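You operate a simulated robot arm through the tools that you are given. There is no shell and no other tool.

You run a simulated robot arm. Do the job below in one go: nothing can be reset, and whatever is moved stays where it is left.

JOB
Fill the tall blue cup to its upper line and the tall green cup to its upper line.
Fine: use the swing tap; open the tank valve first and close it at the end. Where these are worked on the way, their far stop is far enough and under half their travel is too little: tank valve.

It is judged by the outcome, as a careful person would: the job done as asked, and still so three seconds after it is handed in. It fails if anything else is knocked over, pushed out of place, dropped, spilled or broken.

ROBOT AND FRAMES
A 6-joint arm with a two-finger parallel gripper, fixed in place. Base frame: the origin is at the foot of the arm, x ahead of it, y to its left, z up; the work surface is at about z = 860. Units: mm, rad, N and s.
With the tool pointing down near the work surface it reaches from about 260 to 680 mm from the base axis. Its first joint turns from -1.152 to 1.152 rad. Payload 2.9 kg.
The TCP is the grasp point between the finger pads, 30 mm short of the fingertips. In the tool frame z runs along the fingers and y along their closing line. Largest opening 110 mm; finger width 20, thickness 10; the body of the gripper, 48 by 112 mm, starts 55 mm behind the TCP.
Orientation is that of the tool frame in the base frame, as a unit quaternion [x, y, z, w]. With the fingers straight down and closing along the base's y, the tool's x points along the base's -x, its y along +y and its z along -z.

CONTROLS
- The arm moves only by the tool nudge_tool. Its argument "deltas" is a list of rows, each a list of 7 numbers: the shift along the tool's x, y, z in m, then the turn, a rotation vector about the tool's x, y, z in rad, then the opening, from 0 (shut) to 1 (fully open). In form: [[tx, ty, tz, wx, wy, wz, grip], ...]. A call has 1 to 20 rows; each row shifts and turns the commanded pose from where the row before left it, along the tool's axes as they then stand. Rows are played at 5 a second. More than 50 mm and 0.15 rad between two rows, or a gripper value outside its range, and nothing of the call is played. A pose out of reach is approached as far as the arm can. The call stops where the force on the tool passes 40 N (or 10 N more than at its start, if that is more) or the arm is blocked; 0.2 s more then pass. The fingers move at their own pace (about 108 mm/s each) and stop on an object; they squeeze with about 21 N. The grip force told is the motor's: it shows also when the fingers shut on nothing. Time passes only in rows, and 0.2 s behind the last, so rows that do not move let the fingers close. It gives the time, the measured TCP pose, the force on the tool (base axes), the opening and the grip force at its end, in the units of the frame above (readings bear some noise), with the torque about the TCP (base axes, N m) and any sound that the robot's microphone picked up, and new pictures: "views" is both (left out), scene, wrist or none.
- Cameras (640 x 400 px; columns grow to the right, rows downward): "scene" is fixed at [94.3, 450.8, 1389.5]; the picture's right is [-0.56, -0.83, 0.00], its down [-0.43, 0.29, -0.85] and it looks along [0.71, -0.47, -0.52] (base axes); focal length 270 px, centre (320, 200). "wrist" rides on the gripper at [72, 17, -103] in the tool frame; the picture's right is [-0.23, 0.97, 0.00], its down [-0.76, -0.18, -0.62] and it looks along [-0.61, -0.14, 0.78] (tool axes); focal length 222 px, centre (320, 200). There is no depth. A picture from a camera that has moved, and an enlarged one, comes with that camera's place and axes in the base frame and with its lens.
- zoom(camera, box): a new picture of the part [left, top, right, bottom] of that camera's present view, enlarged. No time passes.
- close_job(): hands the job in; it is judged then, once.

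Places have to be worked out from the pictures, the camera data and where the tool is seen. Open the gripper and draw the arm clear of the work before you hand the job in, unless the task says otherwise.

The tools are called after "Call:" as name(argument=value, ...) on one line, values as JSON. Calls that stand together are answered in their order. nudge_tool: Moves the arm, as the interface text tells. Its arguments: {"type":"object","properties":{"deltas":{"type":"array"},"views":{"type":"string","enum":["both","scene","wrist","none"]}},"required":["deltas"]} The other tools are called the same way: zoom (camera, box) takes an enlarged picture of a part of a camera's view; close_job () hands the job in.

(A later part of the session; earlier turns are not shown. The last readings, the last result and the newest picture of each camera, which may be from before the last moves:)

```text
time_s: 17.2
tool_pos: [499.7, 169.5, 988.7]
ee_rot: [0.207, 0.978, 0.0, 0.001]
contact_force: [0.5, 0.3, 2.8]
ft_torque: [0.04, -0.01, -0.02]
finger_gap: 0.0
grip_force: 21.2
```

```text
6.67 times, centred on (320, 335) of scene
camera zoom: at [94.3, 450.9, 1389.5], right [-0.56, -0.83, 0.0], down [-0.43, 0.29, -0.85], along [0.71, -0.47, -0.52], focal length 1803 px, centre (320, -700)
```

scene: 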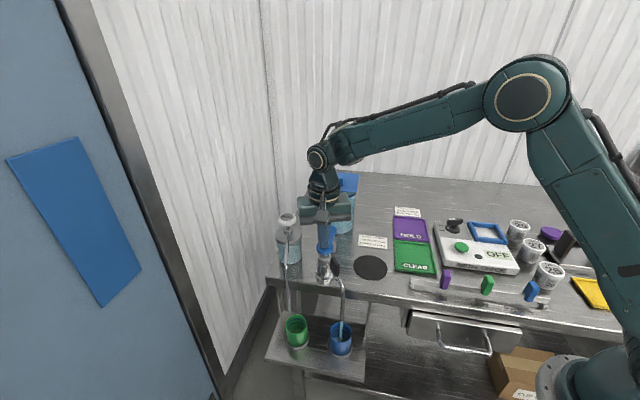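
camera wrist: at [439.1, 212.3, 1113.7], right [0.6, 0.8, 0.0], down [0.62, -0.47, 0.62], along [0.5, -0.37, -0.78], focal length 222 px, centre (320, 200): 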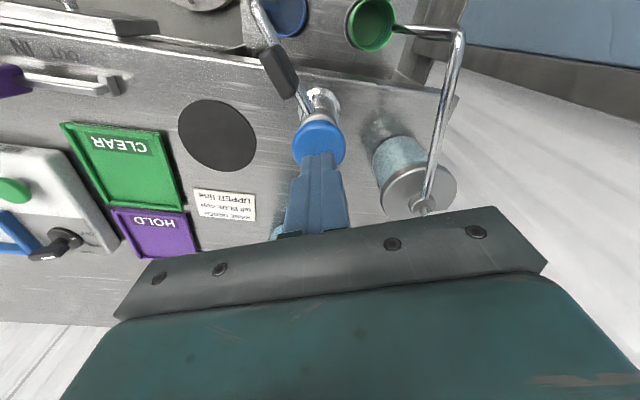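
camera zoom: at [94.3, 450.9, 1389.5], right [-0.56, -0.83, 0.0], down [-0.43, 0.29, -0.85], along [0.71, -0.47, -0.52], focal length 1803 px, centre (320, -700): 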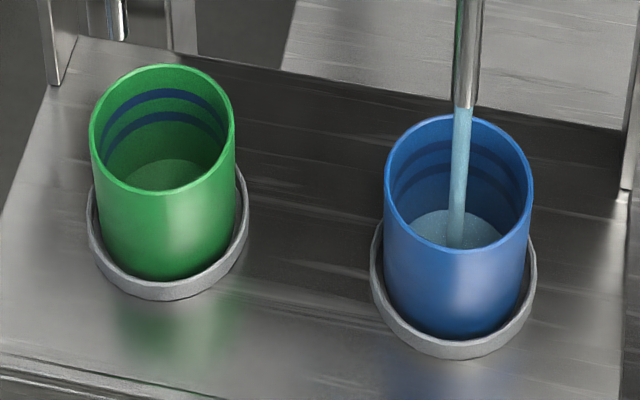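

The stream is steady and the level is still low. I'll hold about a second more and compare.

Call:
nudge_tool(deltas=[[0, 0, 0, 0, 0, 0, 0], [0, 0, 0, 0, 0, 0, 0], [0, 0, 0, 0, 0, 0, 0], [0, 0, 0, 0, 0, 0, 0], [0, 0, 0, 0, 0, 0, 0]], views="scene")

Call:
zoom(camera="scene", box=[320, 320, 360, 350])

```text
time_s: 18.4
tool_pos: [498.2, 169.2, 987.9]
ee_rot: [0.206, 0.979, 0.0, -0.001]
contact_force: [0.5, 1.5, 1.5]
ft_torque: [0.02, -0.02, 0.0]
finger_gap: 0.3
grip_force: 21.1
```

scene: 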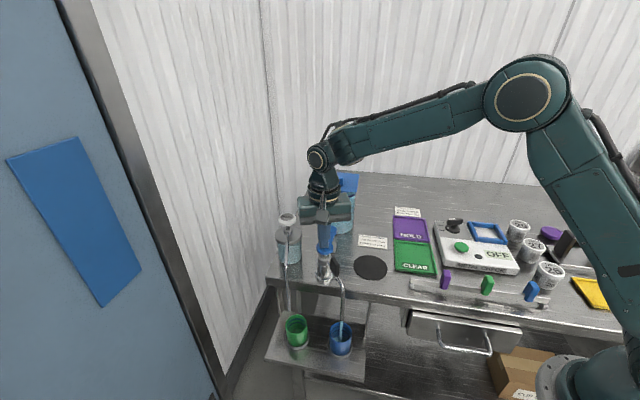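

```text
13.33 times, centred on (340, 335) of scene
camera zoom: at [94.3, 450.9, 1389.5], right [-0.56, -0.83, 0.0], down [-0.43, 0.29, -0.85], along [0.71, -0.47, -0.52], focal length 3606 px, centre (53, -1600)
```

zoom: 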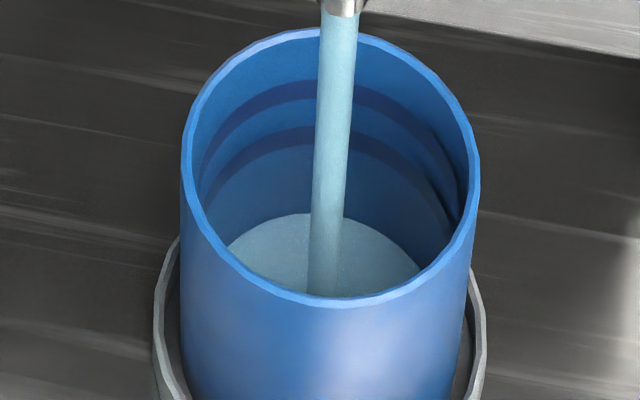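

The close zoom shows both lines clearly. The water's back edge is at row 213 (the bottom was ~222) and the upper line is near row 95, so the rise is slow. I'll hold two more seconds and measure the rate.

Call:
nudge_tool(deltas=[[0, 0, 0, 0, 0, 0, 0], [0, 0, 0, 0, 0, 0, 0], [0, 0, 0, 0, 0, 0, 0], [0, 0, 0, 0, 0, 0, 0], [0, 0, 0, 0, 0, 0, 0], [0, 0, 0, 0, 0, 0, 0], [0, 0, 0, 0, 0, 0, 0], [0, 0, 0, 0, 0, 0, 0], [0, 0, 0, 0, 0, 0, 0], [0, 0, 0, 0, 0, 0, 0]], views="scene")

Call:
zoom(camera="scene", box=[320, 320, 360, 350])

```text
time_s: 20.6
tool_pos: [498.8, 168.9, 987.9]
ee_rot: [0.206, 0.979, -0.001, 0.0]
contact_force: [1.0, 0.1, 1.8]
ft_torque: [0.0, 0.04, -0.02]
finger_gap: 0.0
grip_force: 20.9
```

scene: 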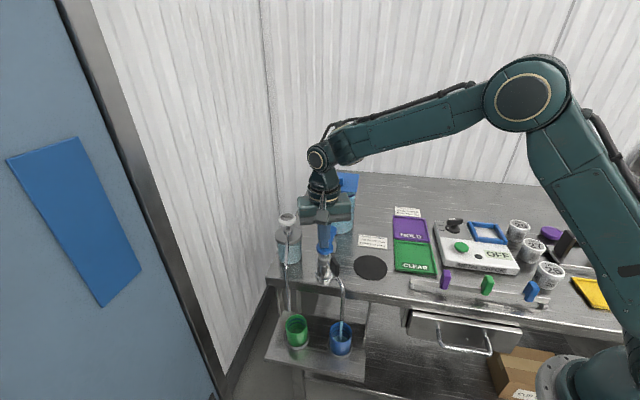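

```text
13.33 times, centred on (340, 335) of scene
camera zoom: at [94.3, 450.8, 1389.5], right [-0.56, -0.83, 0.0], down [-0.43, 0.29, -0.85], along [0.71, -0.47, -0.52], focal length 3606 px, centre (53, -1600)
```

zoom: 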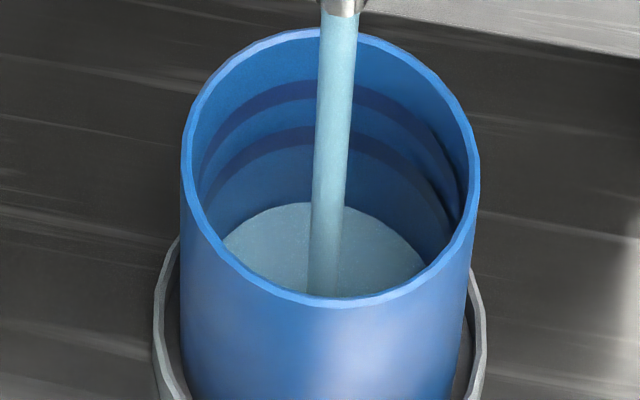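

The level rises about 4.6 px/s (~1 mm/s), so the upper line is roughly 23 s away. I'll hold for 4 s.

Call:
nudge_tool(deltas=[[0, 0, 0, 0, 0, 0, 0], [0, 0, 0, 0, 0, 0, 0], [0, 0, 0, 0, 0, 0, 0], [0, 0, 0, 0, 0, 0, 0], [0, 0, 0, 0, 0, 0, 0], [0, 0, 0, 0, 0, 0, 0], [0, 0, 0, 0, 0, 0, 0], [0, 0, 0, 0, 0, 0, 0], [0, 0, 0, 0, 0, 0, 0], [0, 0, 0, 0, 0, 0, 0], [0, 0, 0, 0, 0, 0, 0], [0, 0, 0, 0, 0, 0, 0], [0, 0, 0, 0, 0, 0, 0], [0, 0, 0, 0, 0, 0, 0], [0, 0, 0, 0, 0, 0, 0], [0, 0, 0, 0, 0, 0, 0], [0, 0, 0, 0, 0, 0, 0], [0, 0, 0, 0, 0, 0, 0], [0, 0, 0, 0, 0, 0, 0], [0, 0, 0, 0, 0, 0, 0]], views="scene")

Call:
zoom(camera="scene", box=[320, 320, 360, 350])

```text
time_s: 24.8
tool_pos: [498.4, 169.1, 986.8]
ee_rot: [0.207, 0.978, 0.0, 0.001]
contact_force: [0.6, -0.4, 2.4]
ft_torque: [0.0, 0.01, -0.01]
finger_gap: 0.0
grip_force: 21.1
```

scene: 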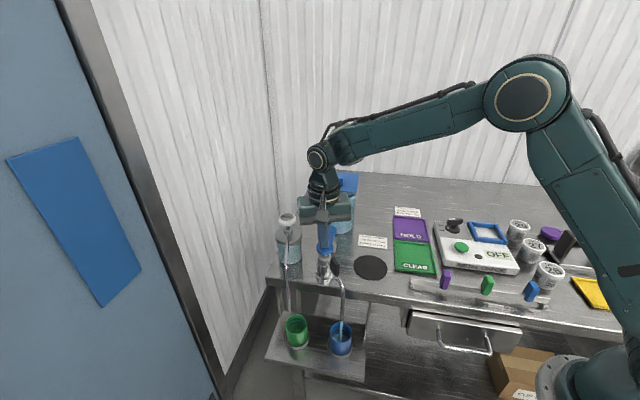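

```text
13.33 times, centred on (340, 335) of scene
camera zoom: at [94.3, 450.8, 1389.5], right [-0.56, -0.83, 0.0], down [-0.43, 0.29, -0.85], along [0.71, -0.47, -0.52], focal length 3606 px, centre (53, -1600)
```

zoom: 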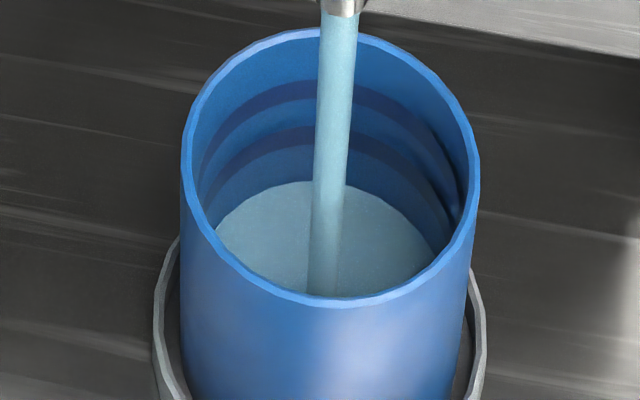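

The level is now at row 182, rising 5 px/s, still below the lower line. I'll hold another 4 s.

Call:
nudge_tool(deltas=[[0, 0, 0, 0, 0, 0, 0], [0, 0, 0, 0, 0, 0, 0], [0, 0, 0, 0, 0, 0, 0], [0, 0, 0, 0, 0, 0, 0], [0, 0, 0, 0, 0, 0, 0], [0, 0, 0, 0, 0, 0, 0], [0, 0, 0, 0, 0, 0, 0], [0, 0, 0, 0, 0, 0, 0], [0, 0, 0, 0, 0, 0, 0], [0, 0, 0, 0, 0, 0, 0], [0, 0, 0, 0, 0, 0, 0], [0, 0, 0, 0, 0, 0, 0], [0, 0, 0, 0, 0, 0, 0], [0, 0, 0, 0, 0, 0, 0], [0, 0, 0, 0, 0, 0, 0], [0, 0, 0, 0, 0, 0, 0], [0, 0, 0, 0, 0, 0, 0], [0, 0, 0, 0, 0, 0, 0], [0, 0, 0, 0, 0, 0, 0], [0, 0, 0, 0, 0, 0, 0]], views="scene")

Call:
zoom(camera="scene", box=[320, 320, 360, 350])

```text
time_s: 29.0
tool_pos: [498.0, 168.6, 987.4]
ee_rot: [0.206, 0.978, 0.0, 0.0]
contact_force: [0.1, 0.0, 1.2]
ft_torque: [0.01, -0.04, -0.05]
finger_gap: 0.0
grip_force: 21.6
```

scene: 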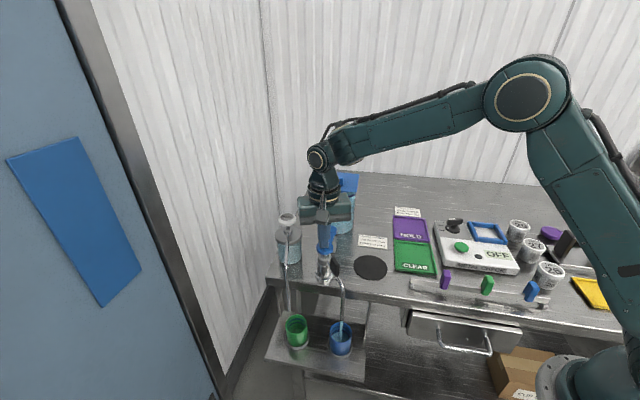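

```text
13.33 times, centred on (340, 335) of scene
camera zoom: at [94.3, 450.8, 1389.5], right [-0.56, -0.83, 0.0], down [-0.43, 0.29, -0.85], along [0.71, -0.47, -0.52], focal length 3606 px, centre (53, -1600)
```

zoom: 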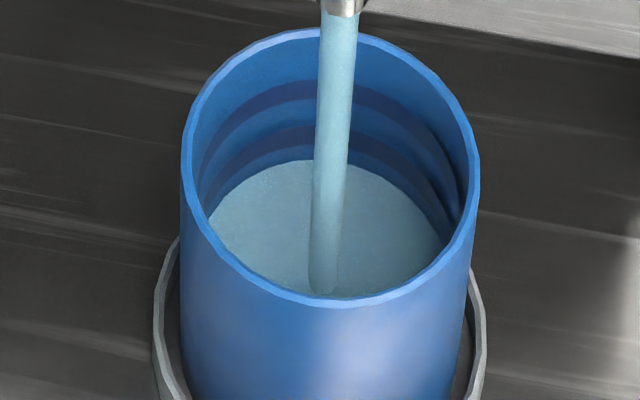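

The level is at row 160, just under the lower line. I'll hold another 4 s and also take a tighter zoom of the line bands.

Call:
nudge_tool(deltas=[[0, 0, 0, 0, 0, 0, 0], [0, 0, 0, 0, 0, 0, 0], [0, 0, 0, 0, 0, 0, 0], [0, 0, 0, 0, 0, 0, 0], [0, 0, 0, 0, 0, 0, 0], [0, 0, 0, 0, 0, 0, 0], [0, 0, 0, 0, 0, 0, 0], [0, 0, 0, 0, 0, 0, 0], [0, 0, 0, 0, 0, 0, 0], [0, 0, 0, 0, 0, 0, 0], [0, 0, 0, 0, 0, 0, 0], [0, 0, 0, 0, 0, 0, 0], [0, 0, 0, 0, 0, 0, 0], [0, 0, 0, 0, 0, 0, 0], [0, 0, 0, 0, 0, 0, 0], [0, 0, 0, 0, 0, 0, 0], [0, 0, 0, 0, 0, 0, 0], [0, 0, 0, 0, 0, 0, 0], [0, 0, 0, 0, 0, 0, 0], [0, 0, 0, 0, 0, 0, 0]], views="scene")

Call:
zoom(camera="scene", box=[330, 320, 352, 336])

```text
time_s: 33.2
tool_pos: [498.7, 168.4, 987.5]
ee_rot: [0.206, 0.979, 0.0, 0.0]
contact_force: [0.7, 0.5, 1.9]
ft_torque: [0.0, 0.04, -0.03]
finger_gap: 0.0
grip_force: 21.5
```

scene: 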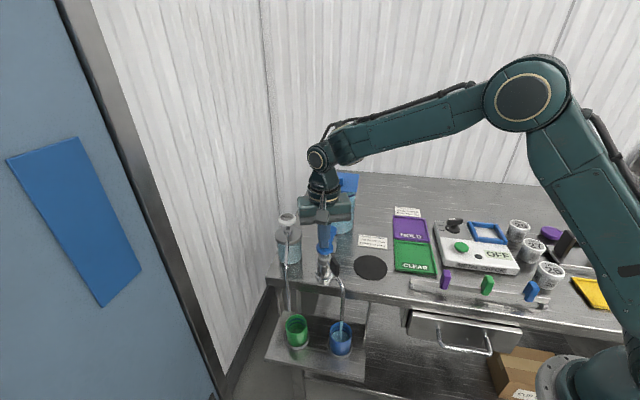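

```text
16.00 times, centred on (341, 328) of scene
camera zoom: at [94.3, 450.8, 1389.5], right [-0.56, -0.83, 0.0], down [-0.43, 0.29, -0.85], along [0.71, -0.47, -0.52], focal length 4327 px, centre (-16, -1848)
```

zoom: 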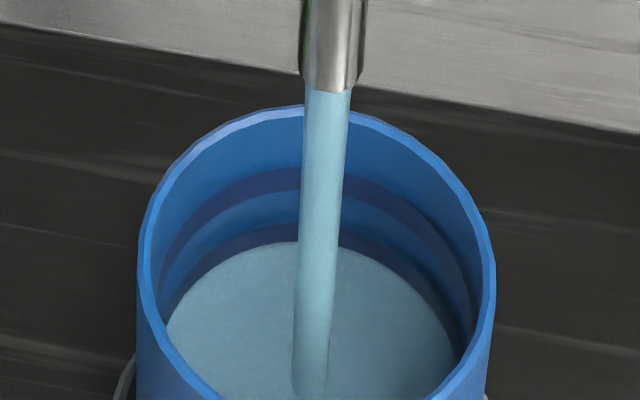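

In the 16x zoom the water is at row 243, right at the lower line. The upper line spans about rows 171–192, centre ~182. At ~6.3 px/s I need about 9.5 s more, so I'll hold 4 s.

Call:
nudge_tool(deltas=[[0, 0, 0, 0, 0, 0, 0], [0, 0, 0, 0, 0, 0, 0], [0, 0, 0, 0, 0, 0, 0], [0, 0, 0, 0, 0, 0, 0], [0, 0, 0, 0, 0, 0, 0], [0, 0, 0, 0, 0, 0, 0], [0, 0, 0, 0, 0, 0, 0], [0, 0, 0, 0, 0, 0, 0], [0, 0, 0, 0, 0, 0, 0], [0, 0, 0, 0, 0, 0, 0], [0, 0, 0, 0, 0, 0, 0], [0, 0, 0, 0, 0, 0, 0], [0, 0, 0, 0, 0, 0, 0], [0, 0, 0, 0, 0, 0, 0], [0, 0, 0, 0, 0, 0, 0], [0, 0, 0, 0, 0, 0, 0], [0, 0, 0, 0, 0, 0, 0], [0, 0, 0, 0, 0, 0, 0], [0, 0, 0, 0, 0, 0, 0], [0, 0, 0, 0, 0, 0, 0]], views="scene")

Call:
zoom(camera="scene", box=[330, 320, 352, 336])

```text
time_s: 37.4
tool_pos: [498.3, 169.2, 987.5]
ee_rot: [0.206, 0.979, 0.001, -0.001]
contact_force: [-0.1, 0.6, 2.2]
ft_torque: [0.01, 0.0, -0.02]
finger_gap: 0.1
grip_force: 20.9
```

scene: 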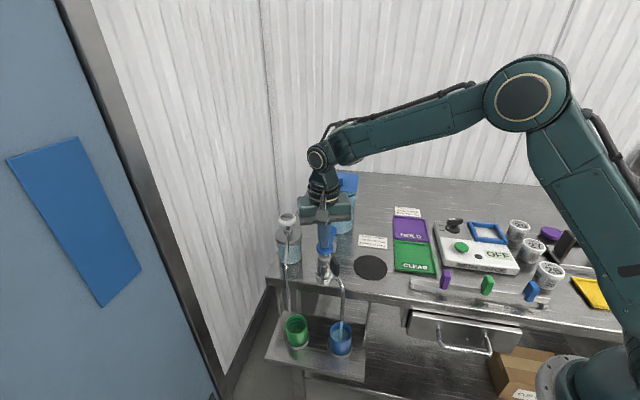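

```text
16.00 times, centred on (341, 328) of scene
camera zoom: at [94.3, 450.8, 1389.5], right [-0.56, -0.83, 0.0], down [-0.43, 0.29, -0.85], along [0.71, -0.47, -0.52], focal length 4327 px, centre (-16, -1848)
```

zoom: 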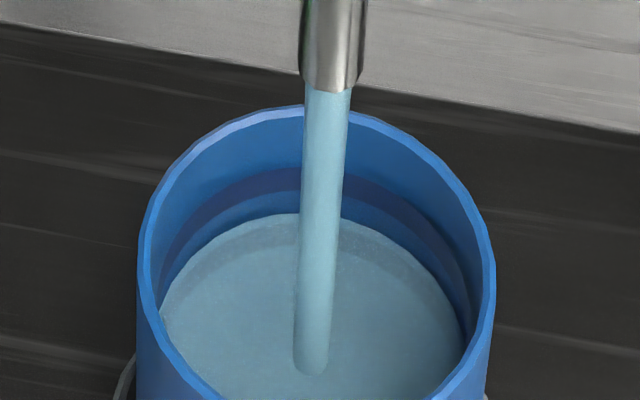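

The level is at row 216 and the lower line is submerged. About 5 s remain to the centre of the upper line, so I'll hold 3.4 s and recheck.

Call:
nudge_tool(deltas=[[0, 0, 0, 0, 0, 0, 0], [0, 0, 0, 0, 0, 0, 0], [0, 0, 0, 0, 0, 0, 0], [0, 0, 0, 0, 0, 0, 0], [0, 0, 0, 0, 0, 0, 0], [0, 0, 0, 0, 0, 0, 0], [0, 0, 0, 0, 0, 0, 0], [0, 0, 0, 0, 0, 0, 0], [0, 0, 0, 0, 0, 0, 0], [0, 0, 0, 0, 0, 0, 0], [0, 0, 0, 0, 0, 0, 0], [0, 0, 0, 0, 0, 0, 0], [0, 0, 0, 0, 0, 0, 0], [0, 0, 0, 0, 0, 0, 0], [0, 0, 0, 0, 0, 0, 0], [0, 0, 0, 0, 0, 0, 0]], views="scene")

Call:
zoom(camera="scene", box=[330, 320, 352, 336])

Call:
zoom(camera="scene", box=[334, 325, 342, 331])

```text
time_s: 40.8
tool_pos: [497.8, 169.0, 987.5]
ee_rot: [0.207, 0.978, 0.001, 0.0]
contact_force: [-0.8, -0.3, 2.2]
ft_torque: [-0.02, 0.06, 0.01]
finger_gap: 0.0
grip_force: 20.4
```

scene: 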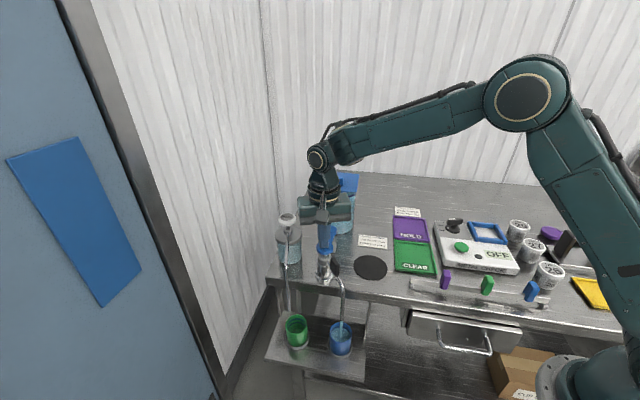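

```text
16.00 times, centred on (341, 328) of scene
camera zoom: at [94.3, 450.8, 1389.5], right [-0.56, -0.83, 0.0], down [-0.43, 0.29, -0.85], along [0.71, -0.47, -0.52], focal length 4327 px, centre (-16, -1848)
```

zoom: 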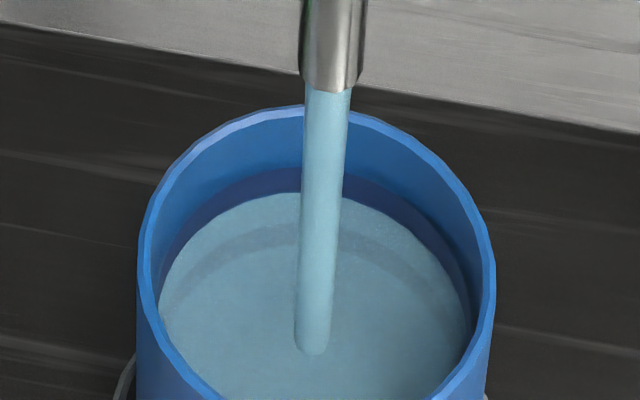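

```text
16.00 times, centred on (338, 328) of scene
camera zoom: at [94.3, 450.8, 1389.5], right [-0.56, -0.83, 0.0], down [-0.43, 0.29, -0.85], along [0.71, -0.47, -0.52], focal length 4327 px, centre (32, -1848)
```

zoom: 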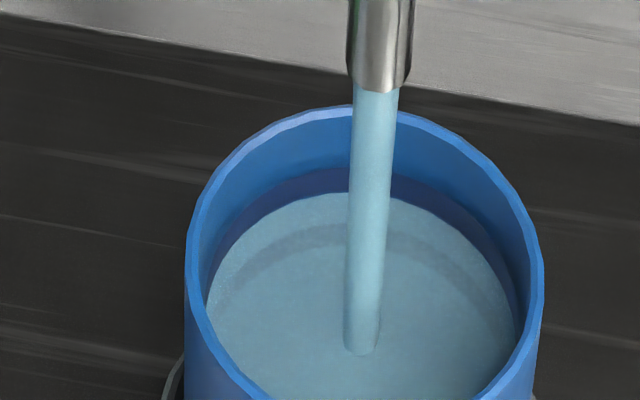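

The level is touching the bottom of the upper line's band (row 194, centre ~182), about 1.7 s short. I'll hold 1.4 s and then lift off the knob in the same call, then check that the flow has stopped.

Call:
nudge_tool(deltas=[[0, 0, 0, 0, 0, 0, 0], [0, 0, 0, 0, 0, 0, 0], [0, 0, 0, 0, 0, 0, 0], [0, 0, 0, 0, 0, 0, 0], [0, 0, 0, 0, 0, 0, 0], [0, 0, 0, 0, 0, 0, 0], [0, 0, 0, 0, 0, 0, 0], [0, 0, -0.01, 0, 0, 0, 0], [0, 0, -0.008, 0, 0, 0, 0]], views="scene")

Call:
zoom(camera="scene", box=[330, 320, 352, 336])

Call:
zoom(camera="scene", box=[265, 190, 405, 290])

```text
time_s: 42.8
tool_pos: [498.4, 169.4, 1005.5]
ee_rot: [0.206, 0.978, 0.0, 0.0]
contact_force: [0.5, -0.2, -0.1]
ft_torque: [0.03, 0.0, 0.01]
finger_gap: 0.1
grip_force: 20.6
```

scene: 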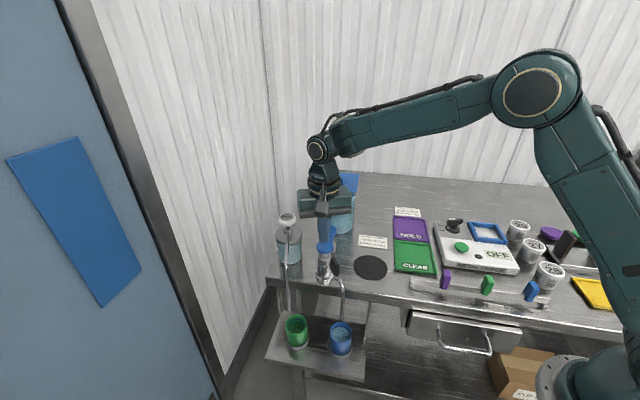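

```text
16.00 times, centred on (341, 328) of scene
camera zoom: at [94.3, 450.8, 1389.5], right [-0.56, -0.83, 0.0], down [-0.43, 0.29, -0.85], along [0.71, -0.47, -0.52], focal length 4327 px, centre (-16, -1848)
```

zoom: 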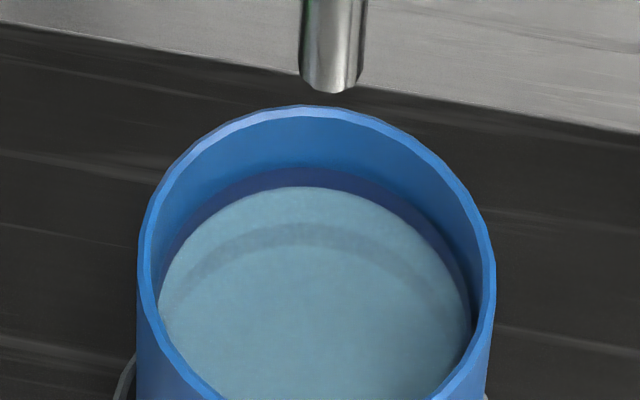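

```text
4.00 times, centred on (335, 240) of scene
camera zoom: at [94.3, 450.8, 1389.5], right [-0.56, -0.83, 0.0], down [-0.43, 0.29, -0.85], along [0.71, -0.47, -0.52], focal length 1082 px, centre (260, 40)
```

zoom: 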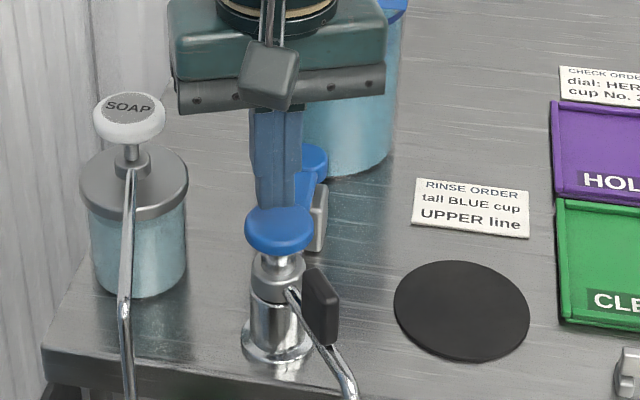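

The flow stops when the knob is released. The level sits in the lower part of the upper line's band, so I'll look closer to judge how far below centre it is.

Call:
zoom(camera="scene", box=[332, 320, 352, 332])

```text
16.00 times, centred on (342, 326) of scene
camera zoom: at [94.3, 450.8, 1389.5], right [-0.56, -0.83, 0.0], down [-0.43, 0.29, -0.85], along [0.71, -0.47, -0.52], focal length 4327 px, centre (-32, -1816)
```

zoom: 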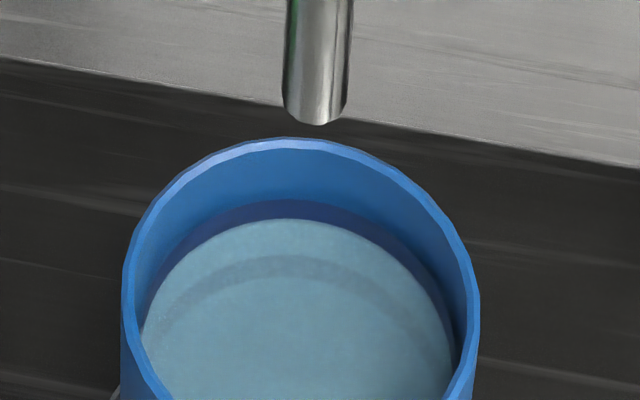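

About 20 px of the band shows above the water against a full thickness of ~24, so the level is ~1.5 mm below the line's centre. I'll press again for about one second.

Call:
nudge_tool(deltas=[[0, 0, 0.01, 0, 0, 0, 0], [0, 0, 0.008, 0, 0, 0, 0], [0, 0, 0, 0, 0, 0, 0], [0, 0, 0, 0, 0, 0, 0], [0, 0, 0, 0, 0, 0, 0], [0, 0, 0, 0, 0, 0, 0], [0, 0, 0, 0, 0, 0, 0], [0, 0, -0.01, 0, 0, 0, 0], [0, 0, -0.008, 0, 0, 0, 0]], views="scene")

Call:
zoom(camera="scene", box=[332, 320, 352, 332])

```text
time_s: 44.8
tool_pos: [498.1, 168.3, 1007.2]
ee_rot: [0.206, 0.979, 0.0, 0.001]
contact_force: [-0.8, 0.7, -0.4]
ft_torque: [0.01, -0.02, 0.01]
finger_gap: 0.0
grip_force: 21.3
```

scene: 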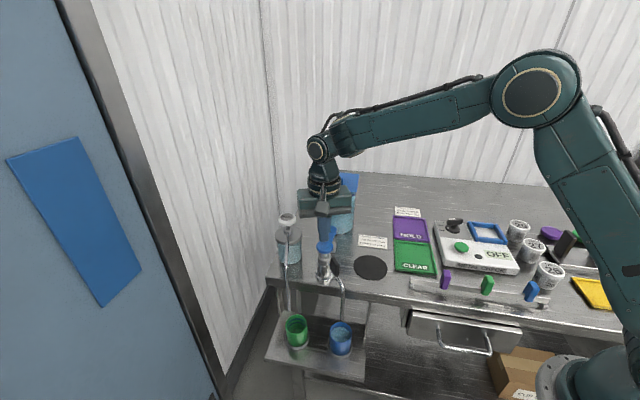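

```text
16.00 times, centred on (342, 326) of scene
camera zoom: at [94.3, 450.8, 1389.5], right [-0.56, -0.83, 0.0], down [-0.43, 0.29, -0.85], along [0.71, -0.47, -0.52], focal length 4327 px, centre (-32, -1816)
```

zoom: 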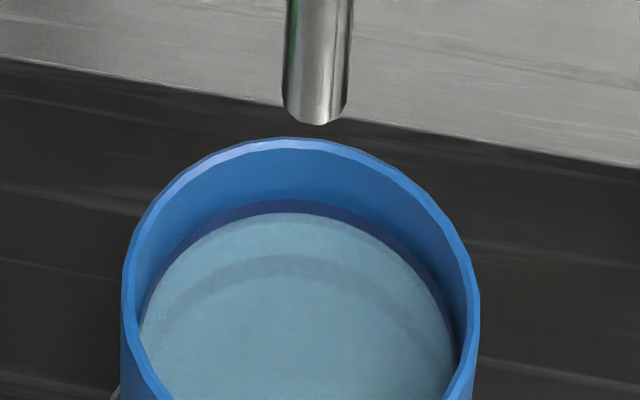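

The blue cup is now at the upper line: 14 of the band's 24 px show above the water, so it is about mid-band. Next is swinging the spout over the green cup, so I'll rise and back off to see the black spout handle clearly.

Call:
nudge_tool(deltas=[[0, 0, -0.04, 0, 0, 0, 0], [0, 0, -0.04, 0, 0, 0, 0], [0, 0, 0, 0, 0, -0.138, 0], [0, 0, 0, 0, 0, -0.138, 0], [0, 0, 0, 0, 0, -0.138, 0], [0.039, -0.029, 0, 0, 0, 0, 0], [0.039, -0.029, 0, 0, 0, 0, 0], [0, 0, 0, 0, 0, 0, 0]], views="both")

Call:
zoom(camera="wrist", box=[320, 30, 480, 150])

Call:
zoom(camera="scene", box=[310, 230, 370, 280])

Call:
zoom(camera="scene", box=[290, 240, 380, 310])

```text
time_s: 46.6
tool_pos: [421.6, 110.2, 1085.6]
ee_rot: [0.0, 1.0, 0.0, 0.0]
contact_force: [0.3, 1.3, 0.1]
ft_torque: [0.01, 0.04, 0.0]
finger_gap: 0.0
grip_force: 21.1
camera wrist: at [349.2, 128.2, 1187.7], right [0.23, 0.97, 0.0], down [0.76, -0.18, 0.62], along [0.61, -0.14, -0.78], focal length 222 px, centre (320, 200)
```

scene: 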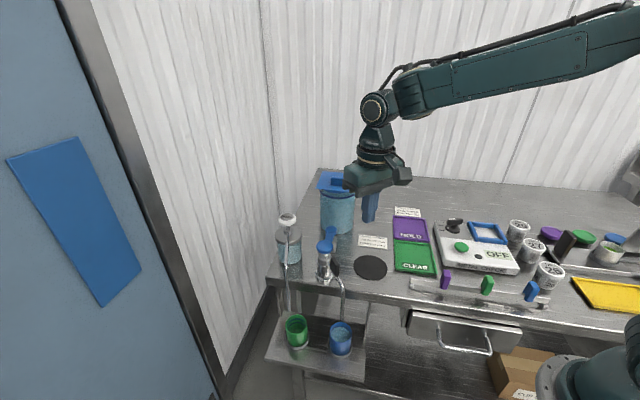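
wrist: 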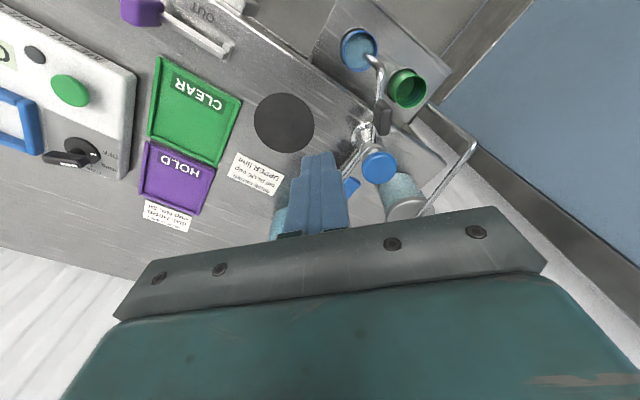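

```text
3.33 times, centred on (400, 90) of wrist
camera zoom: at [349.2, 128.2, 1187.7], right [0.23, 0.97, 0.0], down [0.76, -0.18, 0.62], along [0.61, -0.14, -0.78], focal length 740 px, centre (53, 567)
```

zoom: 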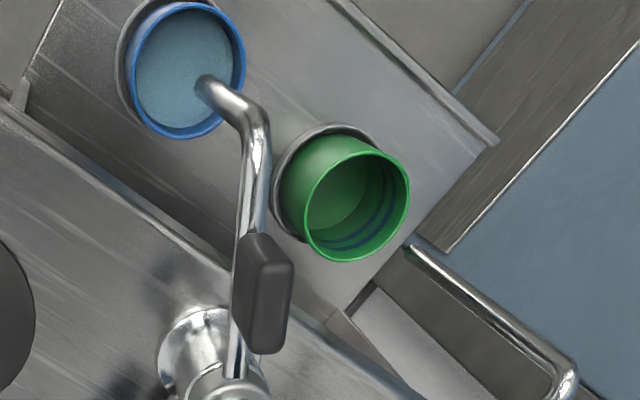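

```text
8.00 times, centred on (340, 255) of scene
camera zoom: at [94.3, 450.8, 1389.5], right [-0.56, -0.83, 0.0], down [-0.43, 0.29, -0.85], along [0.71, -0.47, -0.52], focal length 2163 px, centre (160, -240)
```

zoom: 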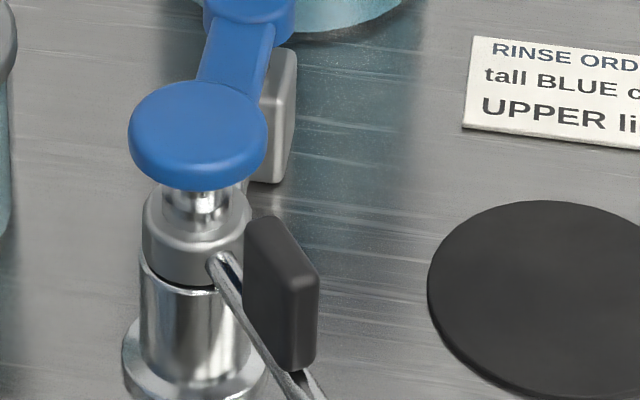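

```text
5.71 times, centred on (335, 275) of scene
camera zoom: at [94.3, 450.8, 1389.5], right [-0.56, -0.83, 0.0], down [-0.43, 0.29, -0.85], along [0.71, -0.47, -0.52], focal length 1545 px, centre (234, -229)
```

zoom: 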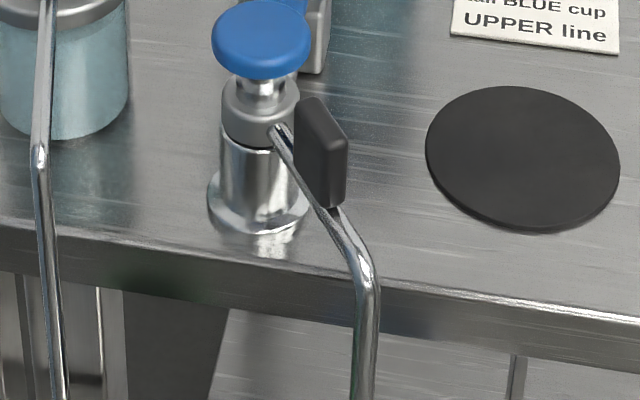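

The black handle is a thin upright slab on the spout arm, about 53 mm from the tap axis with its top near z=957. The spout is at 169.5° and the green cup at about 100°, so I need roughly a 69° clockwise swing, stopping short of the soap tube at about 91°. I'll move above the handle with the gripper open and aligned.

Call:
nudge_tool(deltas=[[-0.008, 0.0223, 0, 0, 0, 0, 0.2], [-0.008, 0.0223, 0, 0, 0, 0, 0.38], [-0.008, 0.0223, 0, 0, 0, 0, 0.38], [0, 0, 0.025, 0, 0, 0.0915, 0.38], [0, 0, 0.03, 0, 0, 0.0915, 0.38], [0, 0, 0, 0, 0, 0, 0.38]], views="both")

Call:
zoom(camera="wrist", box=[220, 60, 420, 210])

Call:
zoom(camera="scene", box=[280, 210, 400, 300])

```text
time_s: 48.0
tool_pos: [444.8, 178.0, 1030.4]
ee_rot: [0.092, 0.996, 0.0, 0.0]
contact_force: [-1.0, 0.2, -0.2]
ft_torque: [0.01, 0.0, 0.01]
finger_gap: 42.0
grip_force: 0.1
camera wrist: at [377.9, 208.5, 1132.2], right [0.4, 0.92, 0.0], down [0.72, -0.32, 0.62], along [0.57, -0.25, -0.78], focal length 222 px, centre (320, 200)
```

scene: 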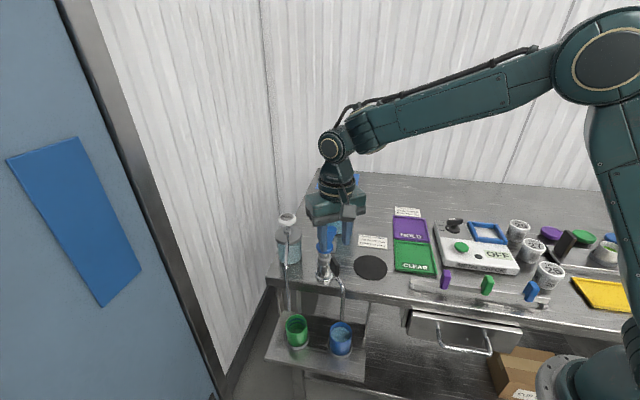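
wrist: 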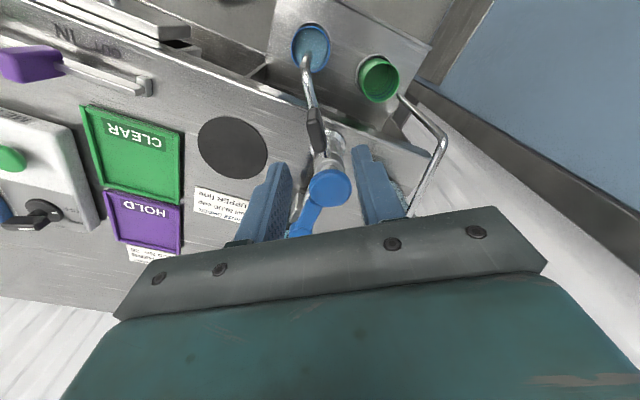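

```text
2.67 times, centred on (320, 135) of wrist
camera zoom: at [377.9, 208.5, 1132.2], right [0.4, 0.92, 0.0], down [0.72, -0.32, 0.62], along [0.57, -0.25, -0.78], focal length 592 px, centre (320, 373)
```

zoom: 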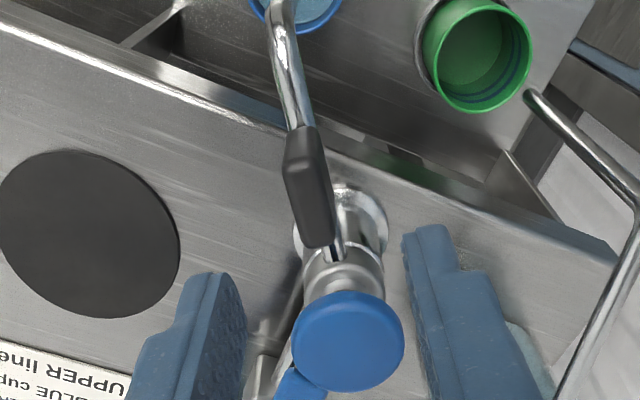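

```text
4.44 times, centred on (340, 255) of scene
camera zoom: at [94.3, 450.8, 1389.5], right [-0.56, -0.83, 0.0], down [-0.43, 0.29, -0.85], along [0.71, -0.47, -0.52], focal length 1202 px, centre (231, -44)
```

zoom: 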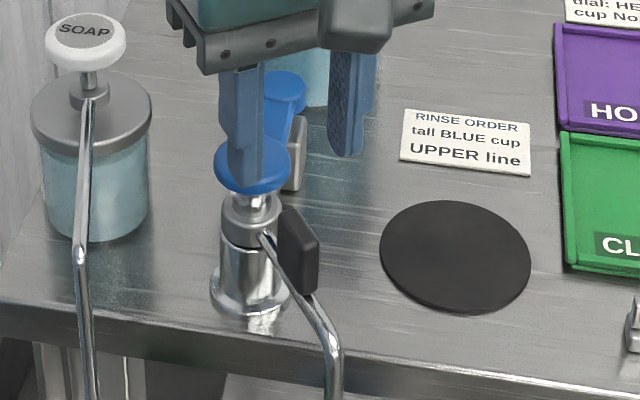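

The handle lies centred between the fingers at about (443,178). I'll lower so the tips reach z≈932, straddling the handle, then narrow the gap.

Call:
nudge_tool(deltas=[[0, 0, 0.02, 0, 0, 0, 0.38], [0, 0, 0.02, 0, 0, 0, 0.38], [0, 0, 0.015, 0, 0, 0, 0.38], [0, 0, 0.013, 0, 0, 0, 0.38], [0, 0, 0, 0, 0, 0, 0.38]], views="both")

Call:
zoom(camera="wrist", box=[220, 60, 420, 210])

Call:
zoom(camera="scene", box=[280, 210, 400, 300])

```text
time_s: 49.2
tool_pos: [445.5, 178.0, 961.8]
ee_rot: [0.093, 0.996, 0.001, -0.001]
contact_force: [0.7, -0.5, -0.1]
ft_torque: [-0.02, -0.02, 0.02]
finger_gap: 41.7
grip_force: 0.0
camera wrist: at [377.6, 208.7, 1064.9], right [0.4, 0.92, 0.0], down [0.72, -0.31, 0.62], along [0.57, -0.25, -0.78], focal length 222 px, centre (320, 200)
```

scene: 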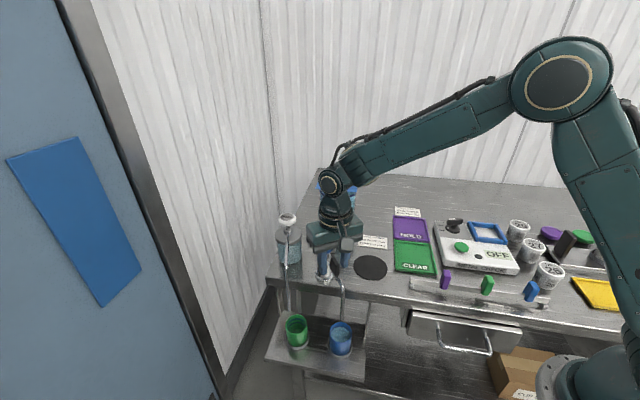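
wrist: 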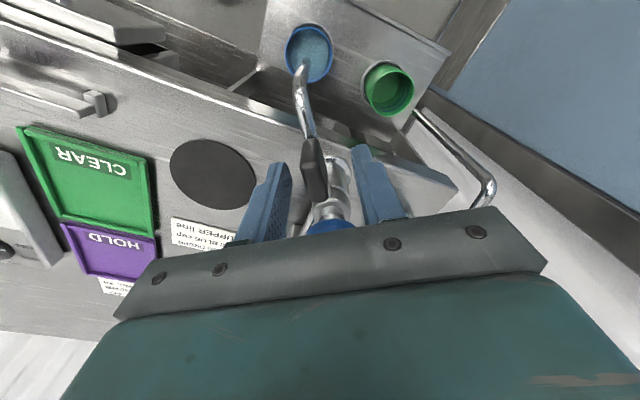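

```text
2.67 times, centred on (320, 135) of wrist
camera zoom: at [377.6, 208.7, 1064.9], right [0.4, 0.92, 0.0], down [0.72, -0.31, 0.62], along [0.57, -0.25, -0.78], focal length 592 px, centre (320, 373)
```

zoom: 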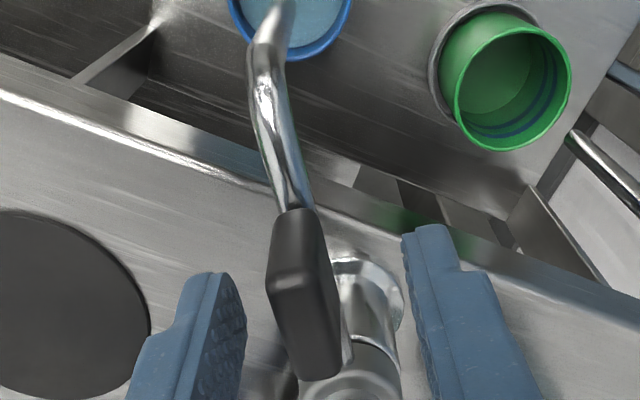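

```text
4.44 times, centred on (340, 255) of scene
camera zoom: at [94.3, 450.8, 1389.5], right [-0.56, -0.83, 0.0], down [-0.43, 0.29, -0.85], along [0.71, -0.47, -0.52], focal length 1202 px, centre (231, -44)
```

zoom: 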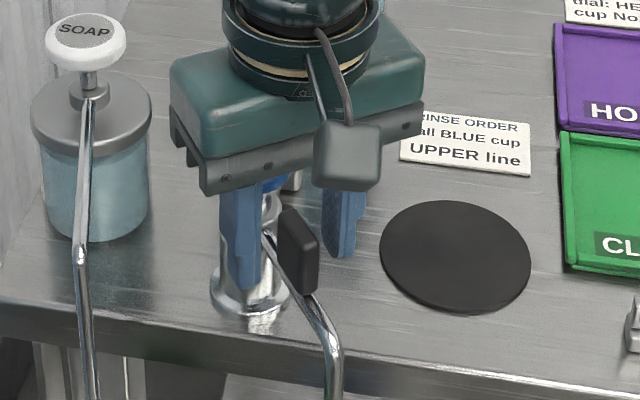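

The fingertips straddle the handle with no contact. I'll narrow the gap and begin swinging clockwise about the tap axis.

Call:
nudge_tool(deltas=[[0, 0, 0, 0, 0, 0, 0.25], [0, 0, 0, 0, 0, 0, 0.17], [0, 0, 0, 0, 0, 0, 0.17]], views="none")

Call:
nudge_tool(deltas=[[-0.00024, 0.00533, 0, 0, 0, 0.1, 0.17], [-0.00024, 0.00533, 0, 0, 0, 0.1, 0.17], [-0.00024, 0.00533, 0, 0, 0, 0.1, 0.17]], views="both")

Call:
zoom(camera="wrist", box=[220, 60, 420, 210])

Call:
zoom(camera="scene", box=[270, 220, 390, 310])

```text
time_s: 50.0
tool_pos: [445.8, 179.0, 962.9]
ee_rot: [0.092, 0.996, -0.001, 0.0]
contact_force: [0.2, -0.4, -0.7]
ft_torque: [0.02, 0.02, 0.0]
finger_gap: 19.1
grip_force: 0.1
```

```text
time_s: 50.8
tool_pos: [450.0, 193.2, 963.2]
ee_rot: [0.242, 0.97, 0.0, 0.0]
contact_force: [0.2, -1.2, 0.9]
ft_torque: [-0.09, -0.01, 0.01]
finger_gap: 19.1
grip_force: 0.4
camera wrist: at [395.0, 242.7, 1065.5], right [0.66, 0.75, 0.0], down [0.59, -0.51, 0.62], along [0.47, -0.41, -0.78], focal length 222 px, centre (320, 200)
```

scene: 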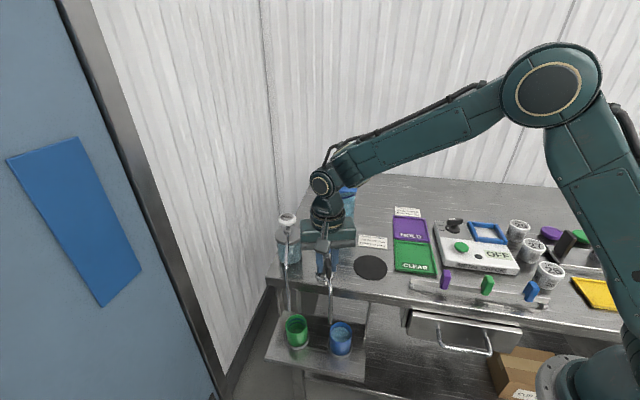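
wrist: 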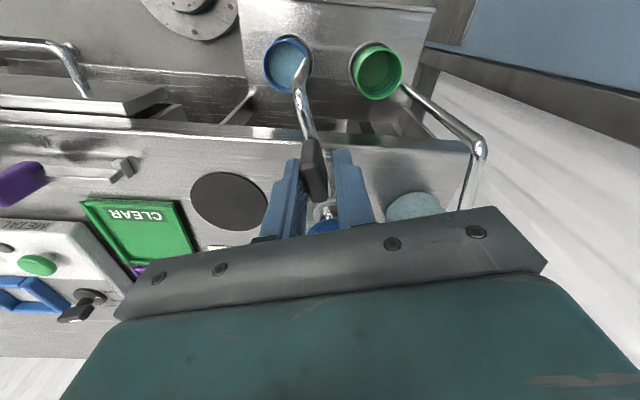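

```text
2.67 times, centred on (320, 135) of wrist
camera zoom: at [395.0, 242.7, 1065.5], right [0.66, 0.75, 0.0], down [0.59, -0.51, 0.62], along [0.47, -0.41, -0.78], focal length 592 px, centre (320, 373)
```

zoom: 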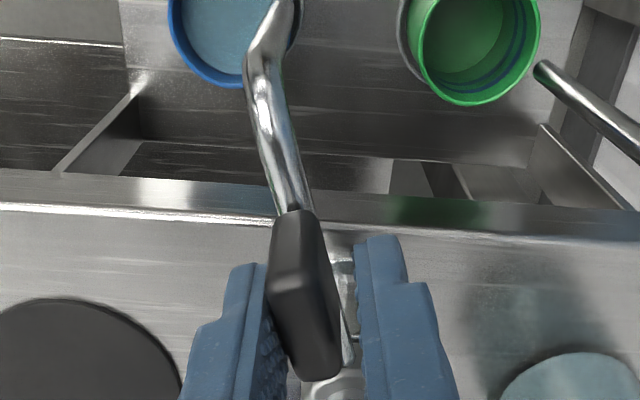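

```text
4.44 times, centred on (330, 265) of scene
camera zoom: at [94.3, 450.8, 1389.5], right [-0.56, -0.83, 0.0], down [-0.43, 0.29, -0.85], along [0.71, -0.47, -0.52], focal length 1202 px, centre (276, -89)
```

zoom: 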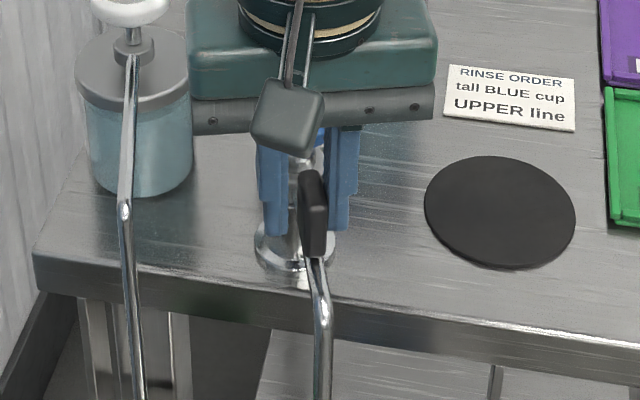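

The spout follows with only ~1 N. I'll continue the swing.

Call:
nudge_tool(deltas=[[-0.00024, 0.00533, 0, 0, 0, 0.1, 0.17], [-0.00024, 0.00533, 0, 0, 0, 0.1, 0.17], [-0.00024, 0.00533, 0, 0, 0, 0.1, 0.17], [-0.00024, 0.00533, 0, 0, 0, 0.1, 0.17], [-0.00024, 0.00533, 0, 0, 0, 0.1, 0.17]], views="both")

Call:
zoom(camera="scene", box=[270, 230, 390, 330])

Call:
zoom(camera="wrist", box=[220, 20, 480, 210])

```text
time_s: 52.0
tool_pos: [467.7, 213.7, 962.4]
ee_rot: [0.473, 0.881, 0.0, 0.0]
contact_force: [-0.7, -1.0, -0.5]
ft_torque: [0.0, 0.01, 0.04]
finger_gap: 18.6
grip_force: 0.3
camera wrist: at [442.5, 283.1, 1065.4], right [0.94, 0.35, 0.0], down [0.27, -0.73, 0.62], along [0.22, -0.58, -0.78], focal length 222 px, centre (320, 200)
```

scene: 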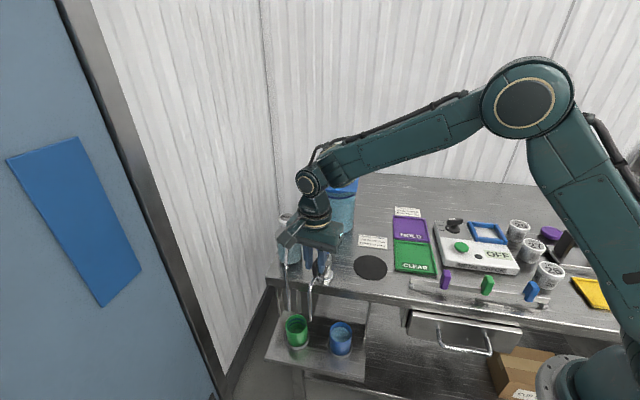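
wrist: 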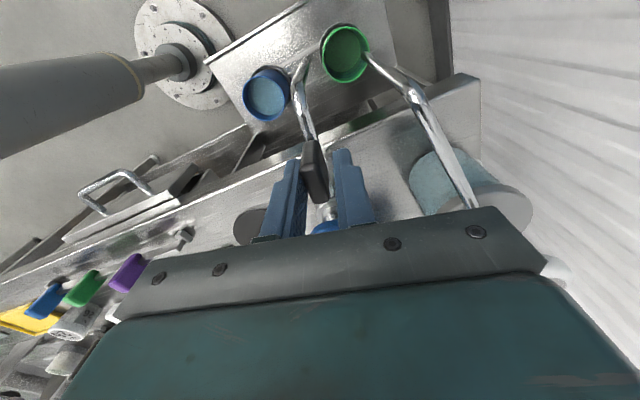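

```text
4.00 times, centred on (330, 280) of scene
camera zoom: at [94.3, 450.8, 1389.5], right [-0.56, -0.83, 0.0], down [-0.43, 0.29, -0.85], along [0.71, -0.47, -0.52], focal length 1082 px, centre (280, -120)
```

zoom: 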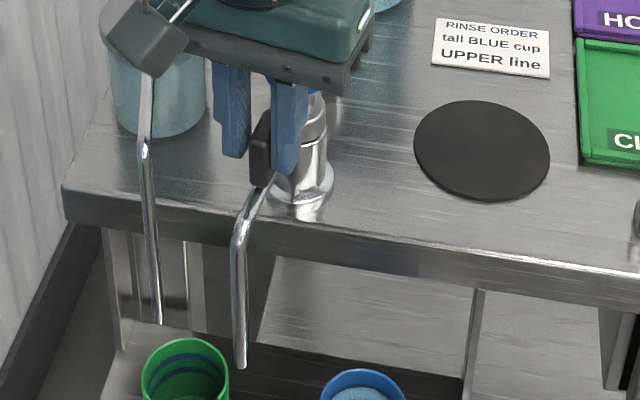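

```text
2.11 times, centred on (350, 115) of wrist
camera zoom: at [442.5, 283.1, 1065.4], right [0.94, 0.35, 0.0], down [0.27, -0.73, 0.62], along [0.22, -0.58, -0.78], focal length 468 px, centre (257, 379)
```

zoom: 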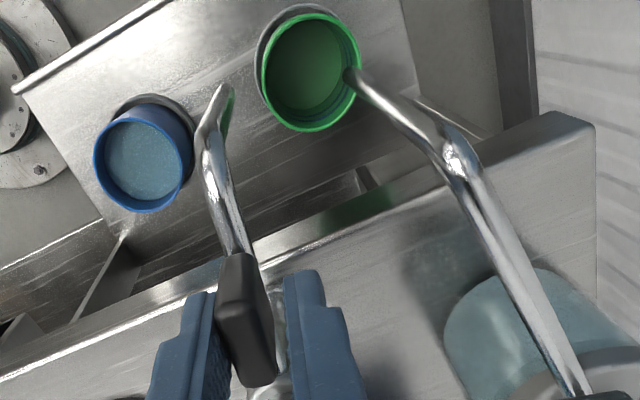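

The spout is past halfway with the soap tube still well clear. I'll advance three more steps and check.

Call:
nudge_tool(deltas=[[-0.00024, 0.00533, 0, 0, 0, 0.1, 0.17], [-0.00024, 0.00533, 0, 0, 0, 0.1, 0.17], [-0.00024, 0.00533, 0, 0, 0, 0.1, 0.17]], views="both")

Call:
zoom(camera="scene", box=[270, 250, 390, 350])

Call:
zoom(camera="wrist", box=[220, 20, 480, 210])

```text
time_s: 52.8
tool_pos: [482.0, 220.3, 963.2]
ee_rot: [0.6, 0.8, -0.001, 0.0]
contact_force: [-1.2, -0.2, -0.9]
ft_torque: [-0.01, 0.01, -0.03]
finger_gap: 18.6
grip_force: 0.5
camera wrist: at [478.4, 294.4, 1065.8], right [1.0, 0.06, 0.0], down [0.04, -0.78, 0.62], along [0.03, -0.62, -0.78], focal length 222 px, centre (320, 200)
```

scene: 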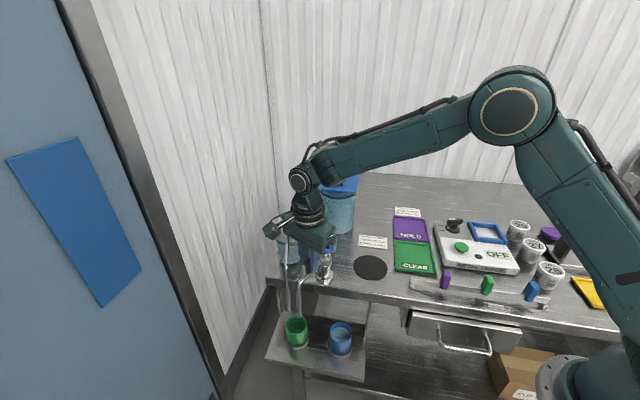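
wrist: 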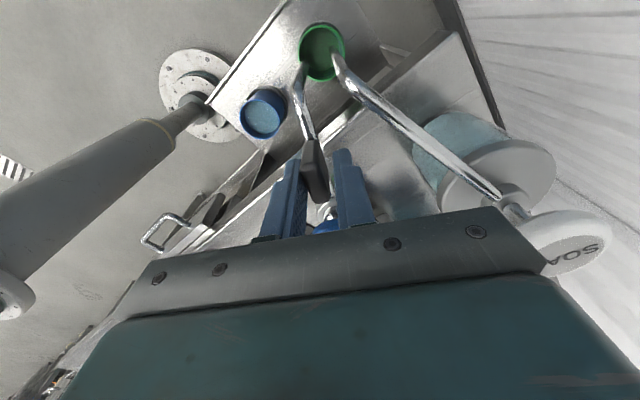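

```text
4.00 times, centred on (330, 300) of scene
camera zoom: at [94.3, 450.8, 1389.5], right [-0.56, -0.83, 0.0], down [-0.43, 0.29, -0.85], along [0.71, -0.47, -0.52], focal length 1082 px, centre (280, -200)
```

zoom: 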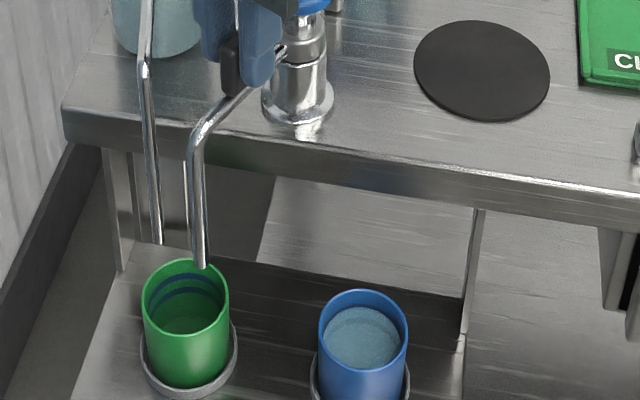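

```text
2.11 times, centred on (350, 115) of wrist
camera zoom: at [478.4, 294.4, 1065.8], right [1.0, 0.06, 0.0], down [0.04, -0.78, 0.62], along [0.03, -0.62, -0.78], focal length 468 px, centre (257, 379)
```

zoom: 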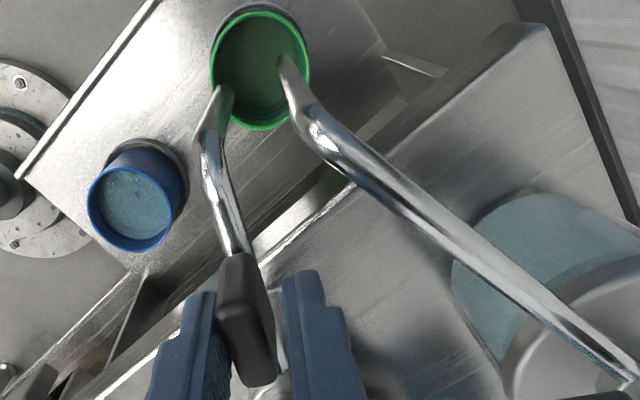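

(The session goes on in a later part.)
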